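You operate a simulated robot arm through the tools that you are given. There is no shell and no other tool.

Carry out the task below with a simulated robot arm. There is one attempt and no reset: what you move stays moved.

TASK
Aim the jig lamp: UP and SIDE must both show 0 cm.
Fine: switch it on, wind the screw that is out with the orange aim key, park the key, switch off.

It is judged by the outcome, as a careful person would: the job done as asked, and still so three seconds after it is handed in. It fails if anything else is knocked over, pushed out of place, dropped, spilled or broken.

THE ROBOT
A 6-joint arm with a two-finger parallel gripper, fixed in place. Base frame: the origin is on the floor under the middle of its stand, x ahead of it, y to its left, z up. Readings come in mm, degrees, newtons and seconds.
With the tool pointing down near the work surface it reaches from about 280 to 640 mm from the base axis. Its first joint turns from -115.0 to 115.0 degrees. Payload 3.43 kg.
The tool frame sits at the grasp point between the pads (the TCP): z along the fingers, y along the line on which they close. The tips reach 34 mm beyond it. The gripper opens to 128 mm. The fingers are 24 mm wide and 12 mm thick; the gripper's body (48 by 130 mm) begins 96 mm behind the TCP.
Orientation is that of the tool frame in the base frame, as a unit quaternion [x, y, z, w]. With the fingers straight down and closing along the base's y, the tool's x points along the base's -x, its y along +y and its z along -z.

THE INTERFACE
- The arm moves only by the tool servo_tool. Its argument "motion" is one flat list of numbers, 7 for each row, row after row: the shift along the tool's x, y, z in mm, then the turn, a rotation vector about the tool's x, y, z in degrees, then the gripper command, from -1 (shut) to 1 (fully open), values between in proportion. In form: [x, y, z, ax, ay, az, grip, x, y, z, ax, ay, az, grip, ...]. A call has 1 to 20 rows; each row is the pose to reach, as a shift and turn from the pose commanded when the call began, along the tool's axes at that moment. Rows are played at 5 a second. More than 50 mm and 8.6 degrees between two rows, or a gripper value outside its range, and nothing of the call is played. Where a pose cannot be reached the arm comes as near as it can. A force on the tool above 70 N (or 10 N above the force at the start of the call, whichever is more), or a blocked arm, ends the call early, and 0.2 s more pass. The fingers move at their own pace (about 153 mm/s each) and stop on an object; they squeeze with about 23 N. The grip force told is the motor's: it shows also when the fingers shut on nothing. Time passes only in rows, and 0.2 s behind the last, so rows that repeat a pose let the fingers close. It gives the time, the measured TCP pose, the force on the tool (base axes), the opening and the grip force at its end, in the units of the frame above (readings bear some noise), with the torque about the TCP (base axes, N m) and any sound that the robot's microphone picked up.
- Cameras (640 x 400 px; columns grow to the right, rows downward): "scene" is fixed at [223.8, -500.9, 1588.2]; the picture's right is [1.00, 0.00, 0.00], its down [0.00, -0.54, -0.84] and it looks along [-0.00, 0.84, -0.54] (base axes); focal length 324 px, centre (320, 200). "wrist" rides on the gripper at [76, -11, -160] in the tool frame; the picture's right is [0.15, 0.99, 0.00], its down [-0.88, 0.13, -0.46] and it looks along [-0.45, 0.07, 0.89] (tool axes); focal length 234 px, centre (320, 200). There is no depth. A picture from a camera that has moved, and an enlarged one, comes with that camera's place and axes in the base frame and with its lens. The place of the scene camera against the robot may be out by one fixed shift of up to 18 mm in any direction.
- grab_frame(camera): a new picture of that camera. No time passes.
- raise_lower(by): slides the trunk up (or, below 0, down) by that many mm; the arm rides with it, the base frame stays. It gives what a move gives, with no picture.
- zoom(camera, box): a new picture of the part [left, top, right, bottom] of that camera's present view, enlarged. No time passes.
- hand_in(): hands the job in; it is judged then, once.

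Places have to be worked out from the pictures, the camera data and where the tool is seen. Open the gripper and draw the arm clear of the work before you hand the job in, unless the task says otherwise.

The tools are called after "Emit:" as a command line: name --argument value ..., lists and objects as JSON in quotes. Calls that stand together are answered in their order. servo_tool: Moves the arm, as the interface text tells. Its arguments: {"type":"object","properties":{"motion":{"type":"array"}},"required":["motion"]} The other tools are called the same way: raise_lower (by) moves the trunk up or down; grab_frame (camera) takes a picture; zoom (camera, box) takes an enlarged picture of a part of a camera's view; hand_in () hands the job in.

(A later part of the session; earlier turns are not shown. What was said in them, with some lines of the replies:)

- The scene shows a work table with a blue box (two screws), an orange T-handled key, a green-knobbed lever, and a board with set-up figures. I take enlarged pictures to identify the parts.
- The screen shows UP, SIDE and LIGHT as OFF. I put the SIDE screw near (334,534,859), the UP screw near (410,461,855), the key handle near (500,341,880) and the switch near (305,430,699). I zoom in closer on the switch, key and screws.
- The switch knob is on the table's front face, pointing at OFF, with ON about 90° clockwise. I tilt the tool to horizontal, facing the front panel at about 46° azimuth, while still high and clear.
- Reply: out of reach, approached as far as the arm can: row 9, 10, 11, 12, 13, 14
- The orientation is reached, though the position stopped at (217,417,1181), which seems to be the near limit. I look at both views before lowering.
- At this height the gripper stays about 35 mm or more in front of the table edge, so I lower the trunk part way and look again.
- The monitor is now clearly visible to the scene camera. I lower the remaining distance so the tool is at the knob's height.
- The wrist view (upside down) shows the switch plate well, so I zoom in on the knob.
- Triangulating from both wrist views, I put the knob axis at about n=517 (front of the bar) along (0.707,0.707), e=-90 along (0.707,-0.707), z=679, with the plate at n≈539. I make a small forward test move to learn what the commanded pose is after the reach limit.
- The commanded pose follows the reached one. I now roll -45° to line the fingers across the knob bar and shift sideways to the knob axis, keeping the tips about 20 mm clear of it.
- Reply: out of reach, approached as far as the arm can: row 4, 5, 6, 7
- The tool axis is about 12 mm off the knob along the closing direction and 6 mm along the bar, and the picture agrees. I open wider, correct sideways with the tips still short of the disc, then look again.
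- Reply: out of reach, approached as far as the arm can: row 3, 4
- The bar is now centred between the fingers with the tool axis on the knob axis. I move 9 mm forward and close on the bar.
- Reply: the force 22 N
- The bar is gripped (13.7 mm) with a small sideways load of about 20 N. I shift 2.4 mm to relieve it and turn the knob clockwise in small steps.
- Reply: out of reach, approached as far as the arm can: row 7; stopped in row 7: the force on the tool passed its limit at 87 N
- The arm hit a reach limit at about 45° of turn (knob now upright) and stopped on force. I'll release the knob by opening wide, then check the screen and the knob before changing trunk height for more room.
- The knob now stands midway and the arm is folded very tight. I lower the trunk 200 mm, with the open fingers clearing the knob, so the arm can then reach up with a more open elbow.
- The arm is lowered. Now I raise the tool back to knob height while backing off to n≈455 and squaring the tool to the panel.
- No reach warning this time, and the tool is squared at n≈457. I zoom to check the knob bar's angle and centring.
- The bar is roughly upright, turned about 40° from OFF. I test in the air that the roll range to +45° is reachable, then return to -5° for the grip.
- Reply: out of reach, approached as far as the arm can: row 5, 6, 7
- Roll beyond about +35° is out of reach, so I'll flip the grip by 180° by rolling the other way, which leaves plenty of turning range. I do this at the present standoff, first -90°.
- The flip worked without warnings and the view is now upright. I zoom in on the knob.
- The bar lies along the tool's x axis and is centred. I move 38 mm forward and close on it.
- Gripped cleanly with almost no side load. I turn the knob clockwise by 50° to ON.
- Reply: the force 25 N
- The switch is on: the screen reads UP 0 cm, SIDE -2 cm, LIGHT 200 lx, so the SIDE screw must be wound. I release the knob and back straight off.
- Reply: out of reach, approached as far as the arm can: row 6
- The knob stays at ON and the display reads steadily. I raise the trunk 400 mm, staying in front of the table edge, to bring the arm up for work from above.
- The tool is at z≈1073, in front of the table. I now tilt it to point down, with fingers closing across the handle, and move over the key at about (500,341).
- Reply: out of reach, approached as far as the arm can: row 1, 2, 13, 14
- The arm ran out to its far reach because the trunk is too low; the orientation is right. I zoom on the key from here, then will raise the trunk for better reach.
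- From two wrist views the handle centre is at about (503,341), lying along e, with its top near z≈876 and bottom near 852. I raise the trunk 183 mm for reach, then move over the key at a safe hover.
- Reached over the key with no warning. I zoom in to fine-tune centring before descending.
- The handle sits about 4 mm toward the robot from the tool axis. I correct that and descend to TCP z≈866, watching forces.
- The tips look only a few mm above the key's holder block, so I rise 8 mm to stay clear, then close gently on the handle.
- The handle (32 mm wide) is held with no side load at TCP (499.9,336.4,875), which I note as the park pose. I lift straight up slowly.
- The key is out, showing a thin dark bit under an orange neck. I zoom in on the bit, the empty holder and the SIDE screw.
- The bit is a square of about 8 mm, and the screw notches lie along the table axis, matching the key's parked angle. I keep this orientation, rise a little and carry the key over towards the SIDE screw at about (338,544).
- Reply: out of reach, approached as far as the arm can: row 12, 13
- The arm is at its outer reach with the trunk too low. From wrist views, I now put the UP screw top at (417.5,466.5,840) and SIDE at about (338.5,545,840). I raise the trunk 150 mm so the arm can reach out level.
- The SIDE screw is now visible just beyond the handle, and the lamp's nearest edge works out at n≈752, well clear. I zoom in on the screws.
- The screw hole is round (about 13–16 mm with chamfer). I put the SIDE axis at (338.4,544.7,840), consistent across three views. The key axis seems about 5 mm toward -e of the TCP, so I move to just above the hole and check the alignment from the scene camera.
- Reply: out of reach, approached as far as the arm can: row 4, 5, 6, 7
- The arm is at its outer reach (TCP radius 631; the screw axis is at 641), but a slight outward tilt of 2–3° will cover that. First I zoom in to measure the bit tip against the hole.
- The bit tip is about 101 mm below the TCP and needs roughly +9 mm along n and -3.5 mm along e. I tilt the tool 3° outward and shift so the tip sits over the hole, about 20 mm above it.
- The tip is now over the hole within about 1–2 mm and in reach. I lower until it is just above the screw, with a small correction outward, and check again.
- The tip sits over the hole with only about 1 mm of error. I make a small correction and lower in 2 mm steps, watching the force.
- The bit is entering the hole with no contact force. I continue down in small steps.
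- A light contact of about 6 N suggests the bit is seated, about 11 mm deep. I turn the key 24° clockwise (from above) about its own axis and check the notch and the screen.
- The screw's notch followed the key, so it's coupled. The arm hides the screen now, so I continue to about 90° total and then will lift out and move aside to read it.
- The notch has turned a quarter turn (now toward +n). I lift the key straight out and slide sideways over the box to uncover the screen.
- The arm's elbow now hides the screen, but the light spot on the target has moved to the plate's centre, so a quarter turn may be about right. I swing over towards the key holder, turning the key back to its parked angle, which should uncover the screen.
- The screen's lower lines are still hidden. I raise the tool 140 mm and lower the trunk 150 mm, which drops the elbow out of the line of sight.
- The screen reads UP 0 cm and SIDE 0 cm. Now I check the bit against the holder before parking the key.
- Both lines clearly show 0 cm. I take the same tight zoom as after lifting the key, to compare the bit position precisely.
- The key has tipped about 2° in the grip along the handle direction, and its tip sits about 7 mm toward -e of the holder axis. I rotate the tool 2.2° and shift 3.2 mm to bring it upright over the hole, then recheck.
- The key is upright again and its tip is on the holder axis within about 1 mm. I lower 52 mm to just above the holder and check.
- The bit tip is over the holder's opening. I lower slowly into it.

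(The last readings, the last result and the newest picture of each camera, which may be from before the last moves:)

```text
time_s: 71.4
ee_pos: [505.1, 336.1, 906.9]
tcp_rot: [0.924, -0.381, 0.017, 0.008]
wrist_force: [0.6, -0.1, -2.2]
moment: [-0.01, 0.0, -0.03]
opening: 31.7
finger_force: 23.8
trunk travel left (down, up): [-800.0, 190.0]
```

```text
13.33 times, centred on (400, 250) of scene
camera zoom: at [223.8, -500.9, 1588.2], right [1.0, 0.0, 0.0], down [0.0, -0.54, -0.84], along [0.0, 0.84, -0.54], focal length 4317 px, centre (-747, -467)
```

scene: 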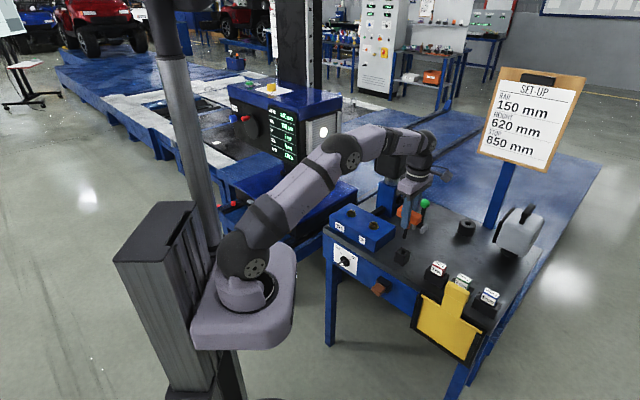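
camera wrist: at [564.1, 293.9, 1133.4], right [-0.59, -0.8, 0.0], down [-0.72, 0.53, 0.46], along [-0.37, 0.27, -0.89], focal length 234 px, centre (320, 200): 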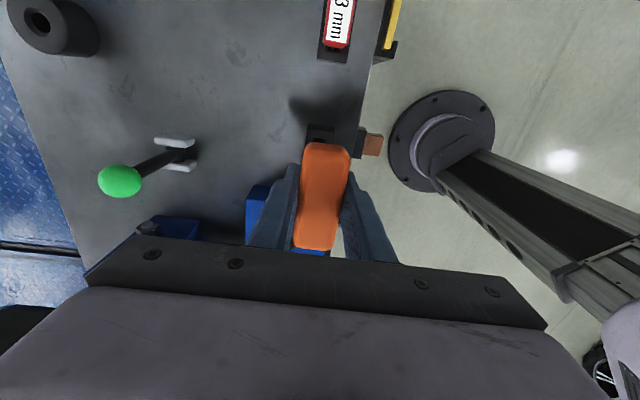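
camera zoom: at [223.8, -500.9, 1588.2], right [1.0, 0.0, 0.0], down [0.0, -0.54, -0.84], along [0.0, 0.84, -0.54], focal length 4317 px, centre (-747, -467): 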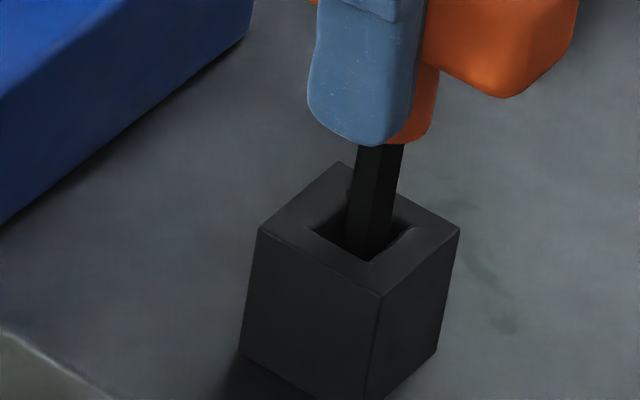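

The bit is entering the holder without force. I continue down most of the remaining way.

Emit:
servo_tool --motion '[-0.2, 0, 5, 0, 0, 0, -1, -0.4, 0, 10, 0, 0, 0, -1, -0.6, 0, 15, 0, 0, 0, -1, -0.8, 0, 20, 0, 0, 0, -1, -1, 0, 25, 0, 0, 0, -1]'

Emit:
zoom --camera "scene" --box '[380, 220, 420, 265]'

```text
time_s: 72.6
ee_pos: [502.2, 338.8, 881.7]
tcp_rot: [0.924, -0.381, 0.017, 0.008]
wrist_force: [0.0, -1.0, -1.9]
moment: [-0.02, -0.02, -0.01]
opening: 31.9
finger_force: 22.8
trunk travel left (down, up): [-800.0, 190.0]
```

```text
8.89 times, centred on (400, 242) of scene
camera zoom: at [223.8, -500.9, 1588.2], right [1.0, 0.0, 0.0], down [0.0, -0.54, -0.84], along [0.0, 0.84, -0.54], focal length 2878 px, centre (-391, -178)
```

zoom: 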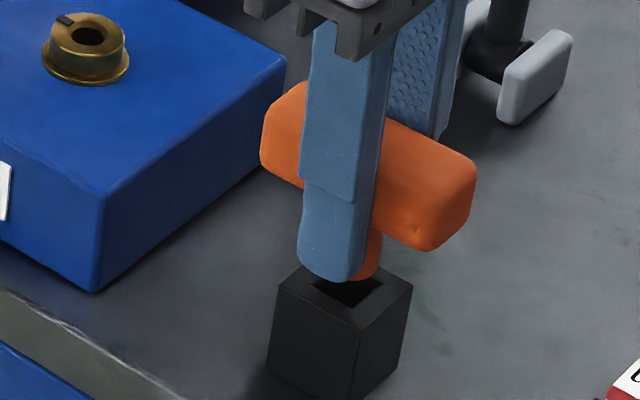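

No contact yet; the parked height is about 7 mm lower. I lower in 2 mm steps until it rests.

Emit:
servo_tool --motion '[-0.08, 0, 2, 0, 0, 0, -1, -0.16, 0, 4, 0, 0, 0, -1, -0.24, 0, 6, 0, 0, 0, -1]'

```text
time_s: 73.4
ee_pos: [504.3, 337.3, 873.8]
tcp_rot: [0.924, -0.382, 0.018, 0.008]
wrist_force: [-0.7, -0.7, -2.2]
moment: [0.01, 0.01, 0.0]
opening: 32.0
finger_force: 22.8
trunk travel left (down, up): [-800.0, 190.0]
```

Still only the key's weight on the tool. I go down a few mm more in small steps.

Emit:
servo_tool --motion '[-0.06, 0, 1.5, 0, 0, 0, -1, -0.12, 0, 3, 0, 0, 0, -1, -0.12, 0, 3, 0, 0, 0, -1]'

Emit:
zoom --camera "scene" --box '[380, 220, 420, 265]'

```text
time_s: 74.2
ee_pos: [503.3, 337.4, 874.7]
tcp_rot: [0.924, -0.381, 0.02, 0.005]
wrist_force: [-0.7, -0.7, 14.2]
moment: [-0.02, 0.17, 0.0]
opening: 31.9
finger_force: 23.5
trunk travel left (down, up): [-800.0, 190.0]
```

```text
8.89 times, centred on (400, 242) of scene
camera zoom: at [223.8, -500.9, 1588.2], right [1.0, 0.0, 0.0], down [0.0, -0.54, -0.84], along [0.0, 0.84, -0.54], focal length 2878 px, centre (-391, -178)
```

zoom: 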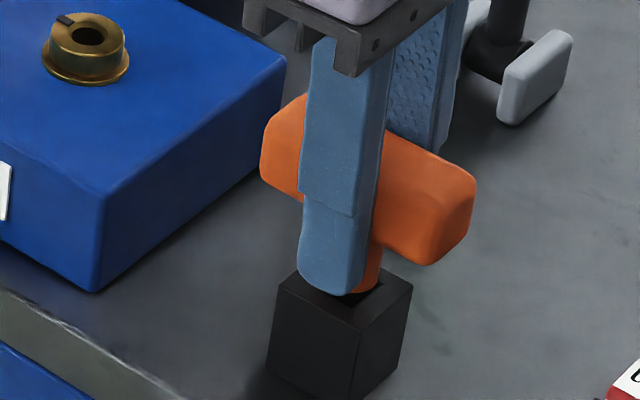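

The key has seated at the parked height (874.7, about 16 N contact). I ease off slightly, open the fingers, and check that it stays put.

Emit:
servo_tool --motion '[0.04, 0, -1, 0, 0, 0, -1, 0.04, 0, -1, 0, 0, 0, -0.3, 0.04, 0, -1, 0, 0, 0, 0.2, 0.04, 0, -1, 0, 0, 0, 0.2]'

Emit:
zoom --camera "scene" --box '[380, 220, 420, 265]'

Emit:
grab_frame --camera "wrist"

```text
time_s: 75.2
ee_pos: [503.2, 335.6, 874.4]
tcp_rot: [0.925, -0.38, 0.018, 0.008]
wrist_force: [-0.2, 0.2, 0.2]
moment: [0.03, 0.01, 0.02]
opening: 76.9
finger_force: 0.1
trunk travel left (down, up): [-800.0, 190.0]
```

```text
8.89 times, centred on (400, 242) of scene
camera zoom: at [223.8, -500.9, 1588.2], right [1.0, 0.0, 0.0], down [0.0, -0.54, -0.84], along [0.0, 0.84, -0.54], focal length 2878 px, centre (-391, -178)
```

zoom: 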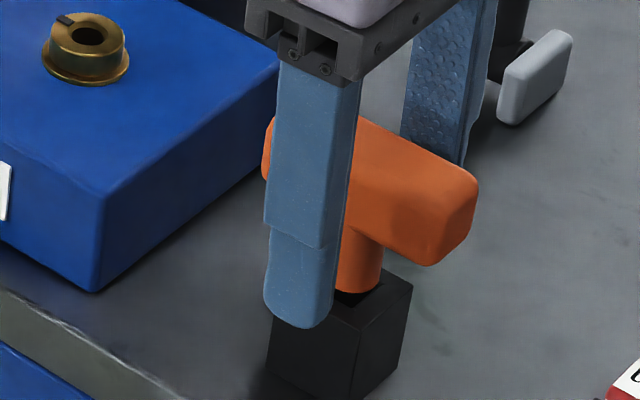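

```text
taken
camera wrist: at [561.9, 295.6, 1034.9], right [-0.59, -0.8, 0.01], down [-0.73, 0.54, 0.42], along [-0.34, 0.25, -0.91], focal length 234 px, centre (320, 200)
```

wrist: 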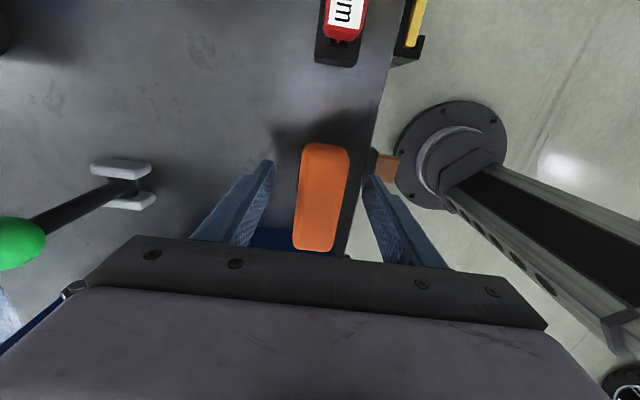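

The key stands in its holder on its own. I lift the open gripper straight up, well clear of the handle.

Emit:
servo_tool --motion '[0.6, 0, -15, 0, 0, 0, 0.2, 1.2, 0, -30, 0, 0, 0, 0.2, 1.9, 0, -50, 0, 0, 0, 0.2, 3, 0, -80, 0, -1, 0, 0.2, 4.2, 0, -110, 0, -2.2, 0, 0.2]'

Emit:
grab_frame --camera "scene"

Emit:
zoom --camera "scene" --box '[370, 205, 440, 270]'

Emit:
zoom --camera "scene" --box '[225, 80, 345, 160]'

```text
time_s: 76.4
ee_pos: [500.2, 338.4, 985.2]
tcp_rot: [0.924, -0.381, 0.0, 0.001]
wrist_force: [-0.2, -0.3, -0.2]
moment: [0.01, 0.0, -0.01]
opening: 77.0
finger_force: 0.0
trunk travel left (down, up): [-800.0, 190.0]
```

```text
taken
```

scene: 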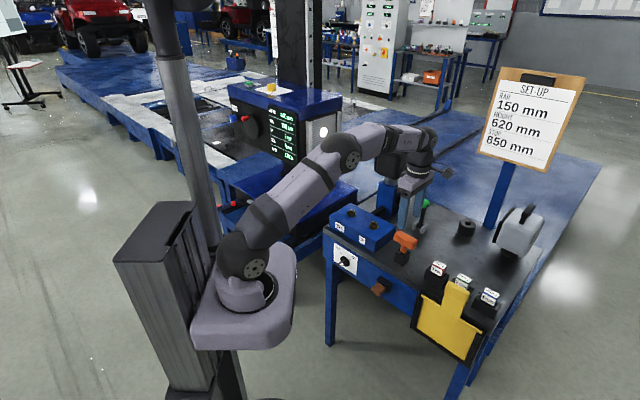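

```text
6.15 times, centred on (405, 238) of scene
camera zoom: at [223.8, -500.9, 1588.2], right [1.0, 0.0, 0.0], down [0.0, -0.54, -0.84], along [0.0, 0.84, -0.54], focal length 1992 px, centre (-203, -31)
```

zoom: 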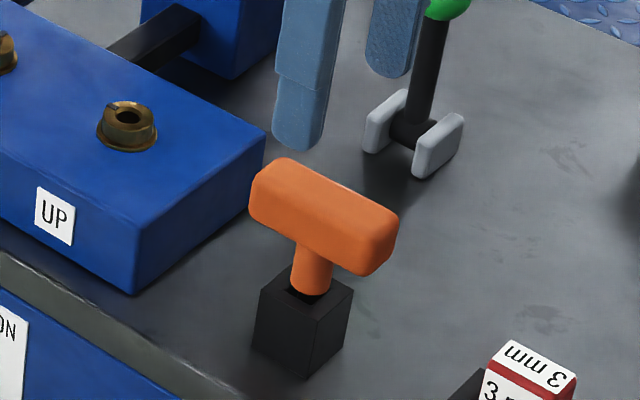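

```text
5.00 times, centred on (285, 120) of scene
camera zoom: at [223.8, -500.9, 1588.2], right [1.0, 0.0, 0.0], down [0.0, -0.54, -0.84], along [0.0, 0.84, -0.54], focal length 1619 px, centre (495, 600)
```

zoom: 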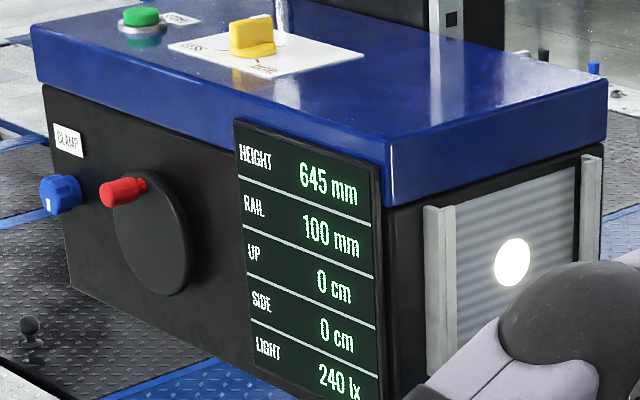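

The key is parked upright and both readings stay at 0 cm. Now I bring the tool back to face the switch: rising, pulling in front of the table and tilting to horizontal with fingers set for the knob's ON angle.

Emit:
servo_tool --motion '[-12.8, 8.9, -17.4, 5.31, 2.2, -2.2, 0.2, -25.6, 17.9, -34.8, 10.61, 4.4, -4.4, 0.2, -38.3, 26.8, -52.1, 15.92, 6.6, -6.6, 0.2, -51.1, 35.8, -69.5, 21.23, 8.8, -8.8, 0.2, -63.9, 44.7, -86.9, 26.53, 11, -11, 0.2, -76.7, 53.6, -104.3, 31.84, 13.2, -13.2, 0.2, -89.4, 62.6, -121.6, 37.14, 15.4, -15.4, 0.2, -102.2, 71.5, -139, 42.45, 17.6, -17.6, 0.2, -115, 80.4, -156.4, 47.76, 19.8, -19.8, 0.2, -127.8, 89.4, -173.8, 53.06, 22, -22, 0.2, -140.5, 98.3, -191.1, 58.37, 24.2, -24.2, 0.2, -153.3, 107.3, -208.5, 63.68, 26.4, -26.4, 0.2, -166.1, 116.2, -225.9, 68.98, 28.6, -28.6, 0.2, -178.9, 125.1, -243.3, 74.29, 30.8, -30.8, 0.2, -191.6, 134.1, -260.6, 79.59, 33, -33, 0.2, -204.4, 143, -278, 84.9, 35.2, -35.2, 0.2]'

Emit:
grab_frame --camera "scene"

```text
time_s: 79.8
ee_pos: [256.7, 381.6, 1260.0]
tcp_rot: [0.707, 0.002, 0.501, -0.5]
wrist_force: [-0.3, -0.2, -0.1]
moment: [-0.01, 0.01, -0.01]
opening: 76.6
finger_force: 0.0
trunk travel left (down, up): [-800.0, 190.0]
```

```text
taken
```

scene: 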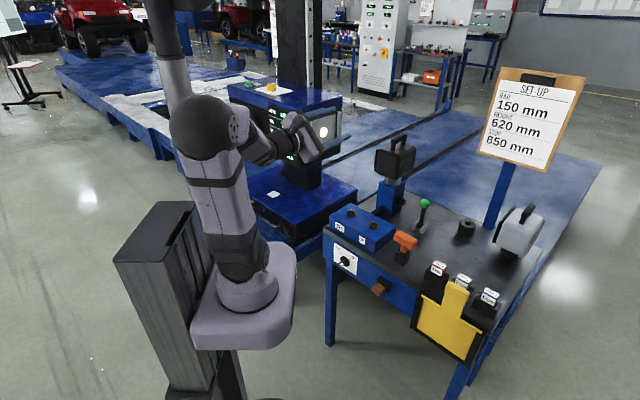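

The pose is reached exactly. I test the -90° roll here in the air, since that is the turn needed for ON to OFF.

Emit:
servo_tool --motion '[0, 0, 0, 0, 0, -8.5, 0.2, 0, 0, 0, 0, 0, -17, 0.2, 0, 0, 0, 0, 0, -25.5, 0.2, 0, 0, 0, 0, 0, -34, 0.2, 0, 0, 0, 0, 0, -42.5, 0.2, 0, 0, 0, 0, 0, -51, 0.2, 0, 0, 0, 0, 0, -59.5, 0.2, 0, 0, 0, 0, 0, -68, 0.2, 0, 0, 0, 0, 0, -76.5, 0.2, 0, 0, 0, 0, 0, -85, 0.2, 0, 0, 0, 0, 0, -93, 0.2]'

```text
time_s: 82.2
ee_pos: [258.9, 382.6, 1261.2]
tcp_rot: [0.486, 0.514, 0.707, 0.019]
wrist_force: [-0.2, 0.6, 1.2]
moment: [-0.02, -0.02, 0.01]
opening: 77.0
finger_force: 0.0
out of reach, approached as far as the arm can: row 2, 3, 4, 5, 6, 7, 8, 9, 10, 11
trunk travel left (down, up): [-800.0, 190.0]
```

The roll is practically achieved (position within 2 mm), so it should work closer to the panel. I roll back to the ON angle.

Emit:
servo_tool --motion '[0, 0, 0, 0, 0, 8.5, 0.2, 0, 0, 0, 0, 0, 17, 0.2, 0, 0, 0, 0, 0, 25.5, 0.2, 0, 0, 0, 0, 0, 34, 0.2, 0, 0, 0, 0, 0, 42.5, 0.2, 0, 0, 0, 0, 0, 51, 0.2, 0, 0, 0, 0, 0, 59.5, 0.2, 0, 0, 0, 0, 0, 68, 0.2, 0, 0, 0, 0, 0, 76.5, 0.2, 0, 0, 0, 0, 0, 85, 0.2, 0, 0, 0, 0, 0, 93, 0.2]'

Emit:
raise_lower --by -300

```text
time_s: 84.6
ee_pos: [258.6, 382.9, 1260.1]
tcp_rot: [0.707, 0.0, 0.499, -0.501]
wrist_force: [0.3, -1.3, -0.1]
moment: [0.03, 0.02, -0.03]
opening: 76.8
finger_force: 0.2
trunk travel left (down, up): [-800.0, 190.0]
```

```text
time_s: 87.6
ee_pos: [259.7, 383.6, 960.0]
tcp_rot: [0.708, 0.0, 0.499, -0.5]
wrist_force: [-0.7, 0.5, -0.8]
moment: [-0.01, 0.02, -0.02]
opening: 77.0
finger_force: 0.1
trunk travel left (down, up): [-500.0, 490.0]
```

At n≈455 the tips stay about 35 mm in front of the table edge. I lower the remaining 281 mm to the knob's height.

Emit:
raise_lower --by -281

Emit:
grab_frame --camera "wrist"

Emit:
zoom --camera "wrist" --box '[240, 80, 400, 210]'

Emit:
zoom --camera "scene" --box '[225, 80, 345, 160]'

```text
time_s: 90.4
ee_pos: [259.1, 383.1, 679.5]
tcp_rot: [0.707, 0.001, 0.499, -0.501]
wrist_force: [0.2, -1.1, 0.4]
moment: [-0.02, 0.01, -0.01]
opening: 76.7
finger_force: 0.1
trunk travel left (down, up): [-219.0, 771.0]
```

```text
taken
camera wrist: at [179.3, 238.3, 740.1], right [0.57, -0.57, -0.6], down [-0.7, 0.05, -0.71], along [0.44, 0.82, -0.37], focal length 234 px, centre (320, 200)
```

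wrist: 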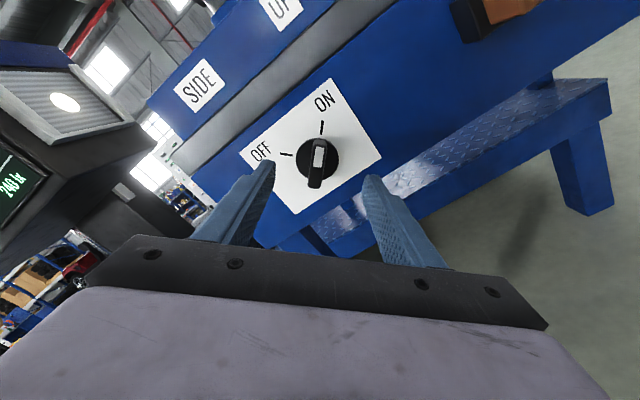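

```text
3.08 times, centred on (320, 145) of wrist
camera zoom: at [179.3, 238.3, 740.1], right [0.57, -0.57, -0.6], down [-0.7, 0.05, -0.71], along [0.44, 0.82, -0.37], focal length 720 px, centre (320, 369)
```

zoom: 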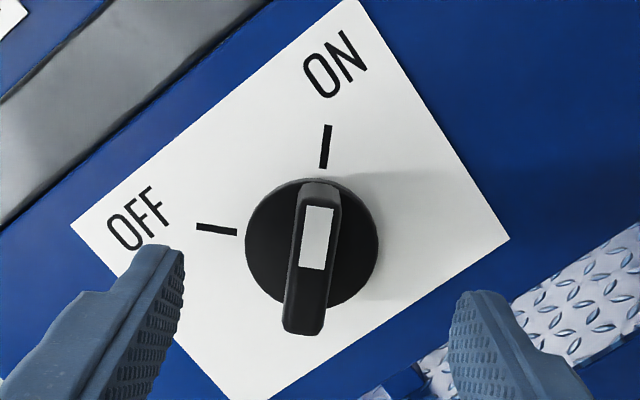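

```text
5.00 times, centred on (285, 120) of scene
camera zoom: at [223.8, -500.9, 1588.2], right [1.0, 0.0, 0.0], down [0.0, -0.54, -0.84], along [0.0, 0.84, -0.54], focal length 1619 px, centre (495, 600)
```

zoom: 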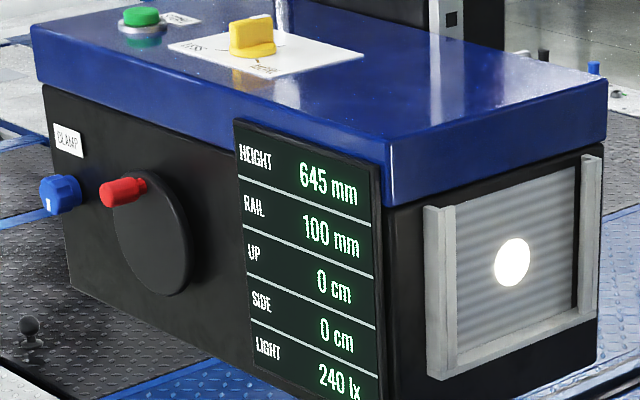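

The screen still shows 0/0 and the knob is at ON between the fingers, about 1.5 mm off centre. I correct that, move 40 mm forward and close on the bar.

Emit:
servo_tool --motion '[-0.5, -1.5, 10, 0, 0, 0, 0.2, -0.5, -1.5, 20, 0, 0, 0, 0.2, -0.5, -1.5, 30, 0, 0, 0, 0.2, -0.5, -1.5, 40, 0, 0, 0, 0.2, -0.5, -1.5, 40, 0, 0, 0, -0.2, -0.5, -1.5, 40, 0, 0, 0, -1, -0.5, -1.5, 40, 0, 0, 0, -1, -0.5, -1.5, 40, 0, 0, 0, -1]'

Emit:
zoom --camera "wrist" --box '[240, 80, 400, 210]'

```text
time_s: 92.2
ee_pos: [285.0, 414.2, 680.7]
tcp_rot: [0.707, 0.003, 0.499, -0.502]
wrist_force: [-1.1, 12.7, 8.8]
moment: [-0.7, 0.69, 0.66]
opening: 13.7
finger_force: 45.4
trunk travel left (down, up): [-219.0, 771.0]
```

```text
3.08 times, centred on (320, 145) of wrist
camera zoom: at [206.0, 268.8, 741.1], right [0.57, -0.57, -0.59], down [-0.7, 0.05, -0.72], along [0.43, 0.82, -0.37], focal length 720 px, centre (320, 369)
```

zoom: 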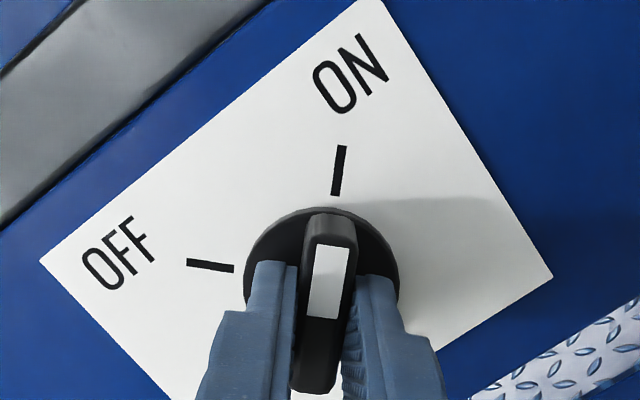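

Gripped, with about 13 N side load that I relieve by 1 mm. I turn the knob counter-clockwise 90° to OFF.

Emit:
servo_tool --motion '[0, -1, 0, 0, 0, 0, -1, 0, -1, 0, 0, 0, -8, -1, 0, -1, 0, 0, 0, -16, -1, 0, -1, 0, 0, 0, -24, -1, 0, -1, 0, 0, 0, -32, -1, 0, -1, 0, 0, 0, -40, -1, 0, -1, 0, 0, 0, -48, -1, 0, -1, 0, 0, 0, -56, -1, 0, -1, 0, 0, 0, -64, -1, 0, -1, 0, 0, 0, -72, -1, 0, -1, 0, 0, 0, -80, -1, 0, -1, 0, 0, 0, -88, -1, 0, -1, 0, 0, 0, -91, -1]'

Emit:
zoom --camera "wrist" --box '[240, 80, 400, 210]'

Emit:
zoom --camera "scene" --box '[225, 80, 345, 160]'

```text
time_s: 95.0
ee_pos: [285.2, 412.8, 680.2]
tcp_rot: [0.496, 0.504, 0.707, 0.006]
wrist_force: [13.8, 7.0, 8.1]
moment: [0.3, 0.89, -0.82]
opening: 13.9
finger_force: 45.3
trunk travel left (down, up): [-219.0, 771.0]
```

```text
3.08 times, centred on (320, 145) of wrist
camera zoom: at [130.8, 343.7, 724.6], right [0.41, -0.41, 0.81], down [0.19, -0.83, -0.52], along [0.89, 0.37, -0.27], focal length 720 px, centre (320, 369)
```

zoom: 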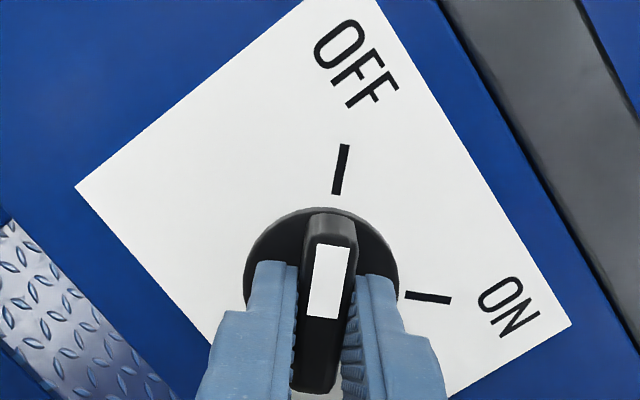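

```text
5.00 times, centred on (285, 120) of scene
camera zoom: at [223.8, -500.9, 1588.2], right [1.0, 0.0, 0.0], down [0.0, -0.54, -0.84], along [0.0, 0.84, -0.54], focal length 1619 px, centre (495, 600)
```

zoom: 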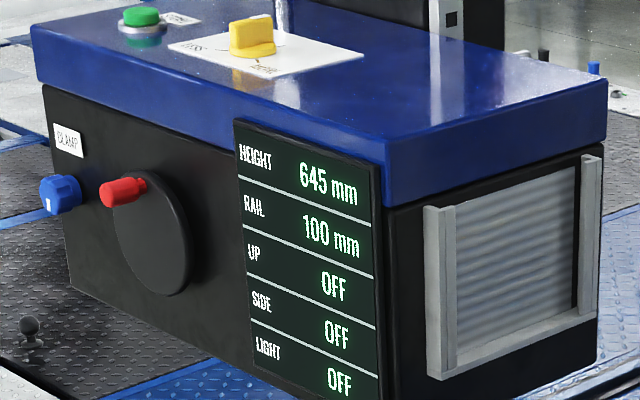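

The lamp is switched off: all three lines read OFF. I open the gripper and back straight off.

Emit:
servo_tool --motion '[0, 0, 0, 0, 0, 0, 0.2, 0, 0, 0, 0, 0, 0, 0.2, 0, 0, -10, 0, 0, 0, 0.2, 0, 0, -22, 0, 0, 0, 0.2, 0, 0, -36, 0, 0, 0, 0.2]'

Emit:
zoom --camera "wrist" --box '[220, 80, 420, 220]'

```text
time_s: 96.2
ee_pos: [259.8, 389.3, 680.3]
tcp_rot: [0.496, 0.505, 0.707, 0.005]
wrist_force: [0.3, 0.6, -0.2]
moment: [-0.01, 0.0, 0.01]
opening: 76.8
finger_force: 0.0
trunk travel left (down, up): [-219.0, 771.0]
```

```text
2.86 times, centred on (320, 150) of wrist
camera zoom: at [103.8, 320.4, 723.6], right [0.41, -0.41, 0.81], down [0.19, -0.83, -0.52], along [0.89, 0.37, -0.27], focal length 669 px, centre (320, 343)
```

zoom: 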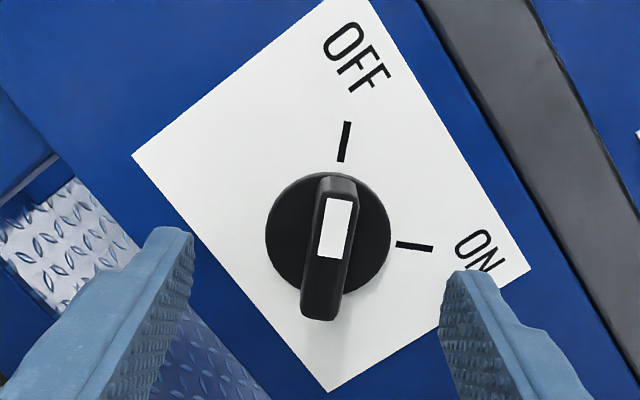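

The knob stays at OFF and the gripper is free. I raise the trunk to draw the arm clear of the bench and take a final look.

Emit:
raise_lower --by 560

Emit:
grab_frame --camera "scene"

Emit:
zoom --camera "scene" --box '[310, 180, 470, 300]'

Emit:
zoom --camera "scene" --box '[225, 80, 345, 160]'

```text
refused: 560 is not a number from -400 to 400
```

```text
taken
```

scene: 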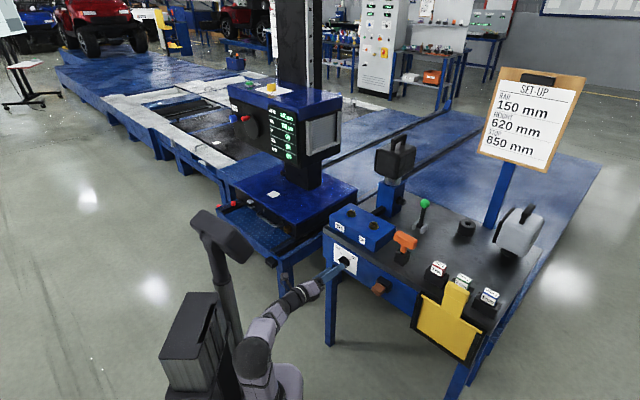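

```text
3.33 times, centred on (390, 240) of scene
camera zoom: at [223.8, -500.9, 1588.2], right [1.0, 0.0, 0.0], down [0.0, -0.54, -0.84], along [0.0, 0.84, -0.54], focal length 1079 px, centre (87, 67)
```

zoom: 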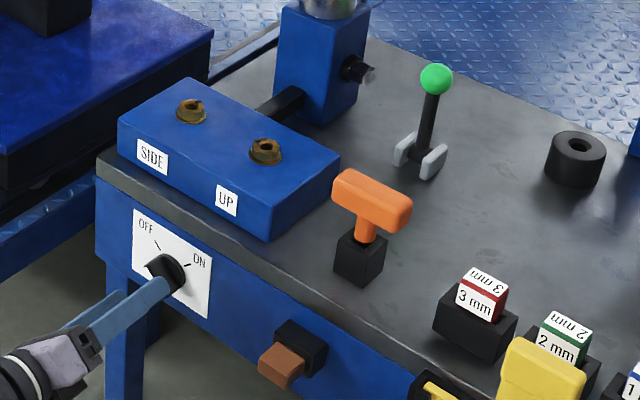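

```text
5.00 times, centred on (285, 120) of scene
camera zoom: at [223.8, -500.9, 1588.2], right [1.0, 0.0, 0.0], down [0.0, -0.54, -0.84], along [0.0, 0.84, -0.54], focal length 1619 px, centre (495, 600)
```

zoom: 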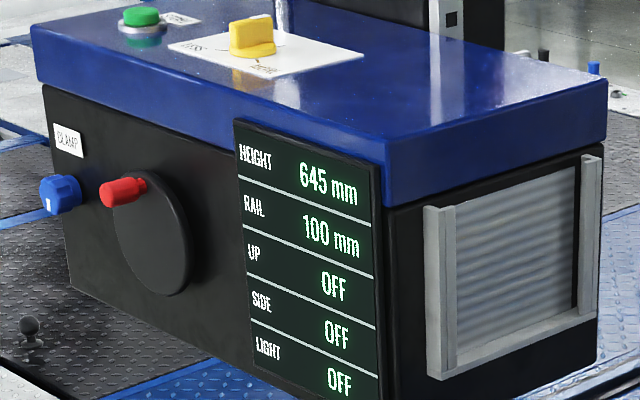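

That raise was too large for one call; everything on the bench looks in order. I raise by 400 mm instead.

Emit:
raise_lower --by 400

Emit:
raise_lower --by 150

Emit:
grab_frame --camera "scene"

Emit:
zoom --camera "scene" --box '[310, 180, 470, 300]'

```text
time_s: 100.1
ee_pos: [260.1, 388.9, 1079.2]
tcp_rot: [0.495, 0.506, 0.706, 0.004]
wrist_force: [-0.1, 0.1, 0.5]
moment: [-0.01, -0.02, -0.01]
opening: 76.9
finger_force: 0.1
trunk travel left (down, up): [-619.0, 371.0]
```

```text
time_s: 101.8
ee_pos: [259.3, 390.7, 1230.9]
tcp_rot: [0.495, 0.506, 0.707, 0.005]
wrist_force: [-0.1, -0.2, 0.5]
moment: [-0.04, -0.02, 0.0]
opening: 76.9
finger_force: 0.0
trunk travel left (down, up): [-769.0, 221.0]
```

```text
taken
```

scene: 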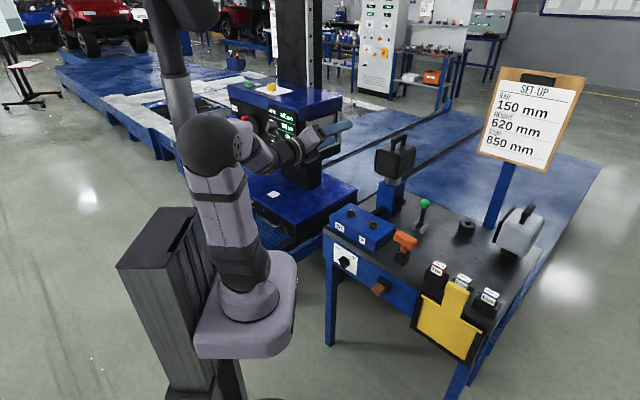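

```text
3.33 times, centred on (390, 240) of scene
camera zoom: at [223.8, -500.9, 1588.2], right [1.0, 0.0, 0.0], down [0.0, -0.54, -0.84], along [0.0, 0.84, -0.54], focal length 1079 px, centre (87, 67)
```

zoom: 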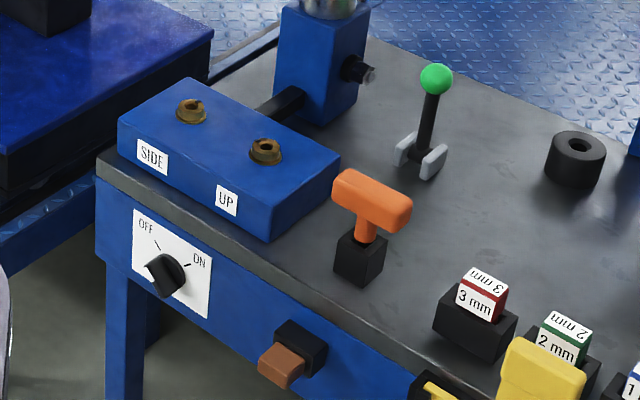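

The switch is at OFF, the key is parked in its holder, SIDE and UP both read 0 cm before switching off, and the arm is clear with the gripper open. I hand in the job.

Emit:
hand_in

```text
The job is handed in.
```

The jig lamp is aimed. UP and SIDE both showed 0 cm on the screen just before I switched it off.

- **What was out:** with the lamp on, UP already read 0 cm and SIDE read -2 cm. I wound only the SIDE screw, a quarter turn clockwise seen from above.
- **Key:** the orange aim key is back upright in its holder.
- **Switch:** the knob is at OFF, and UP, SIDE and LIGHT all read OFF.
- **Bench:** nothing was knocked or moved in the final pictures. The gripper is open and the arm is clear of the bench.

The screen reads in whole centimetres, so I could not check the aim more finely than that.
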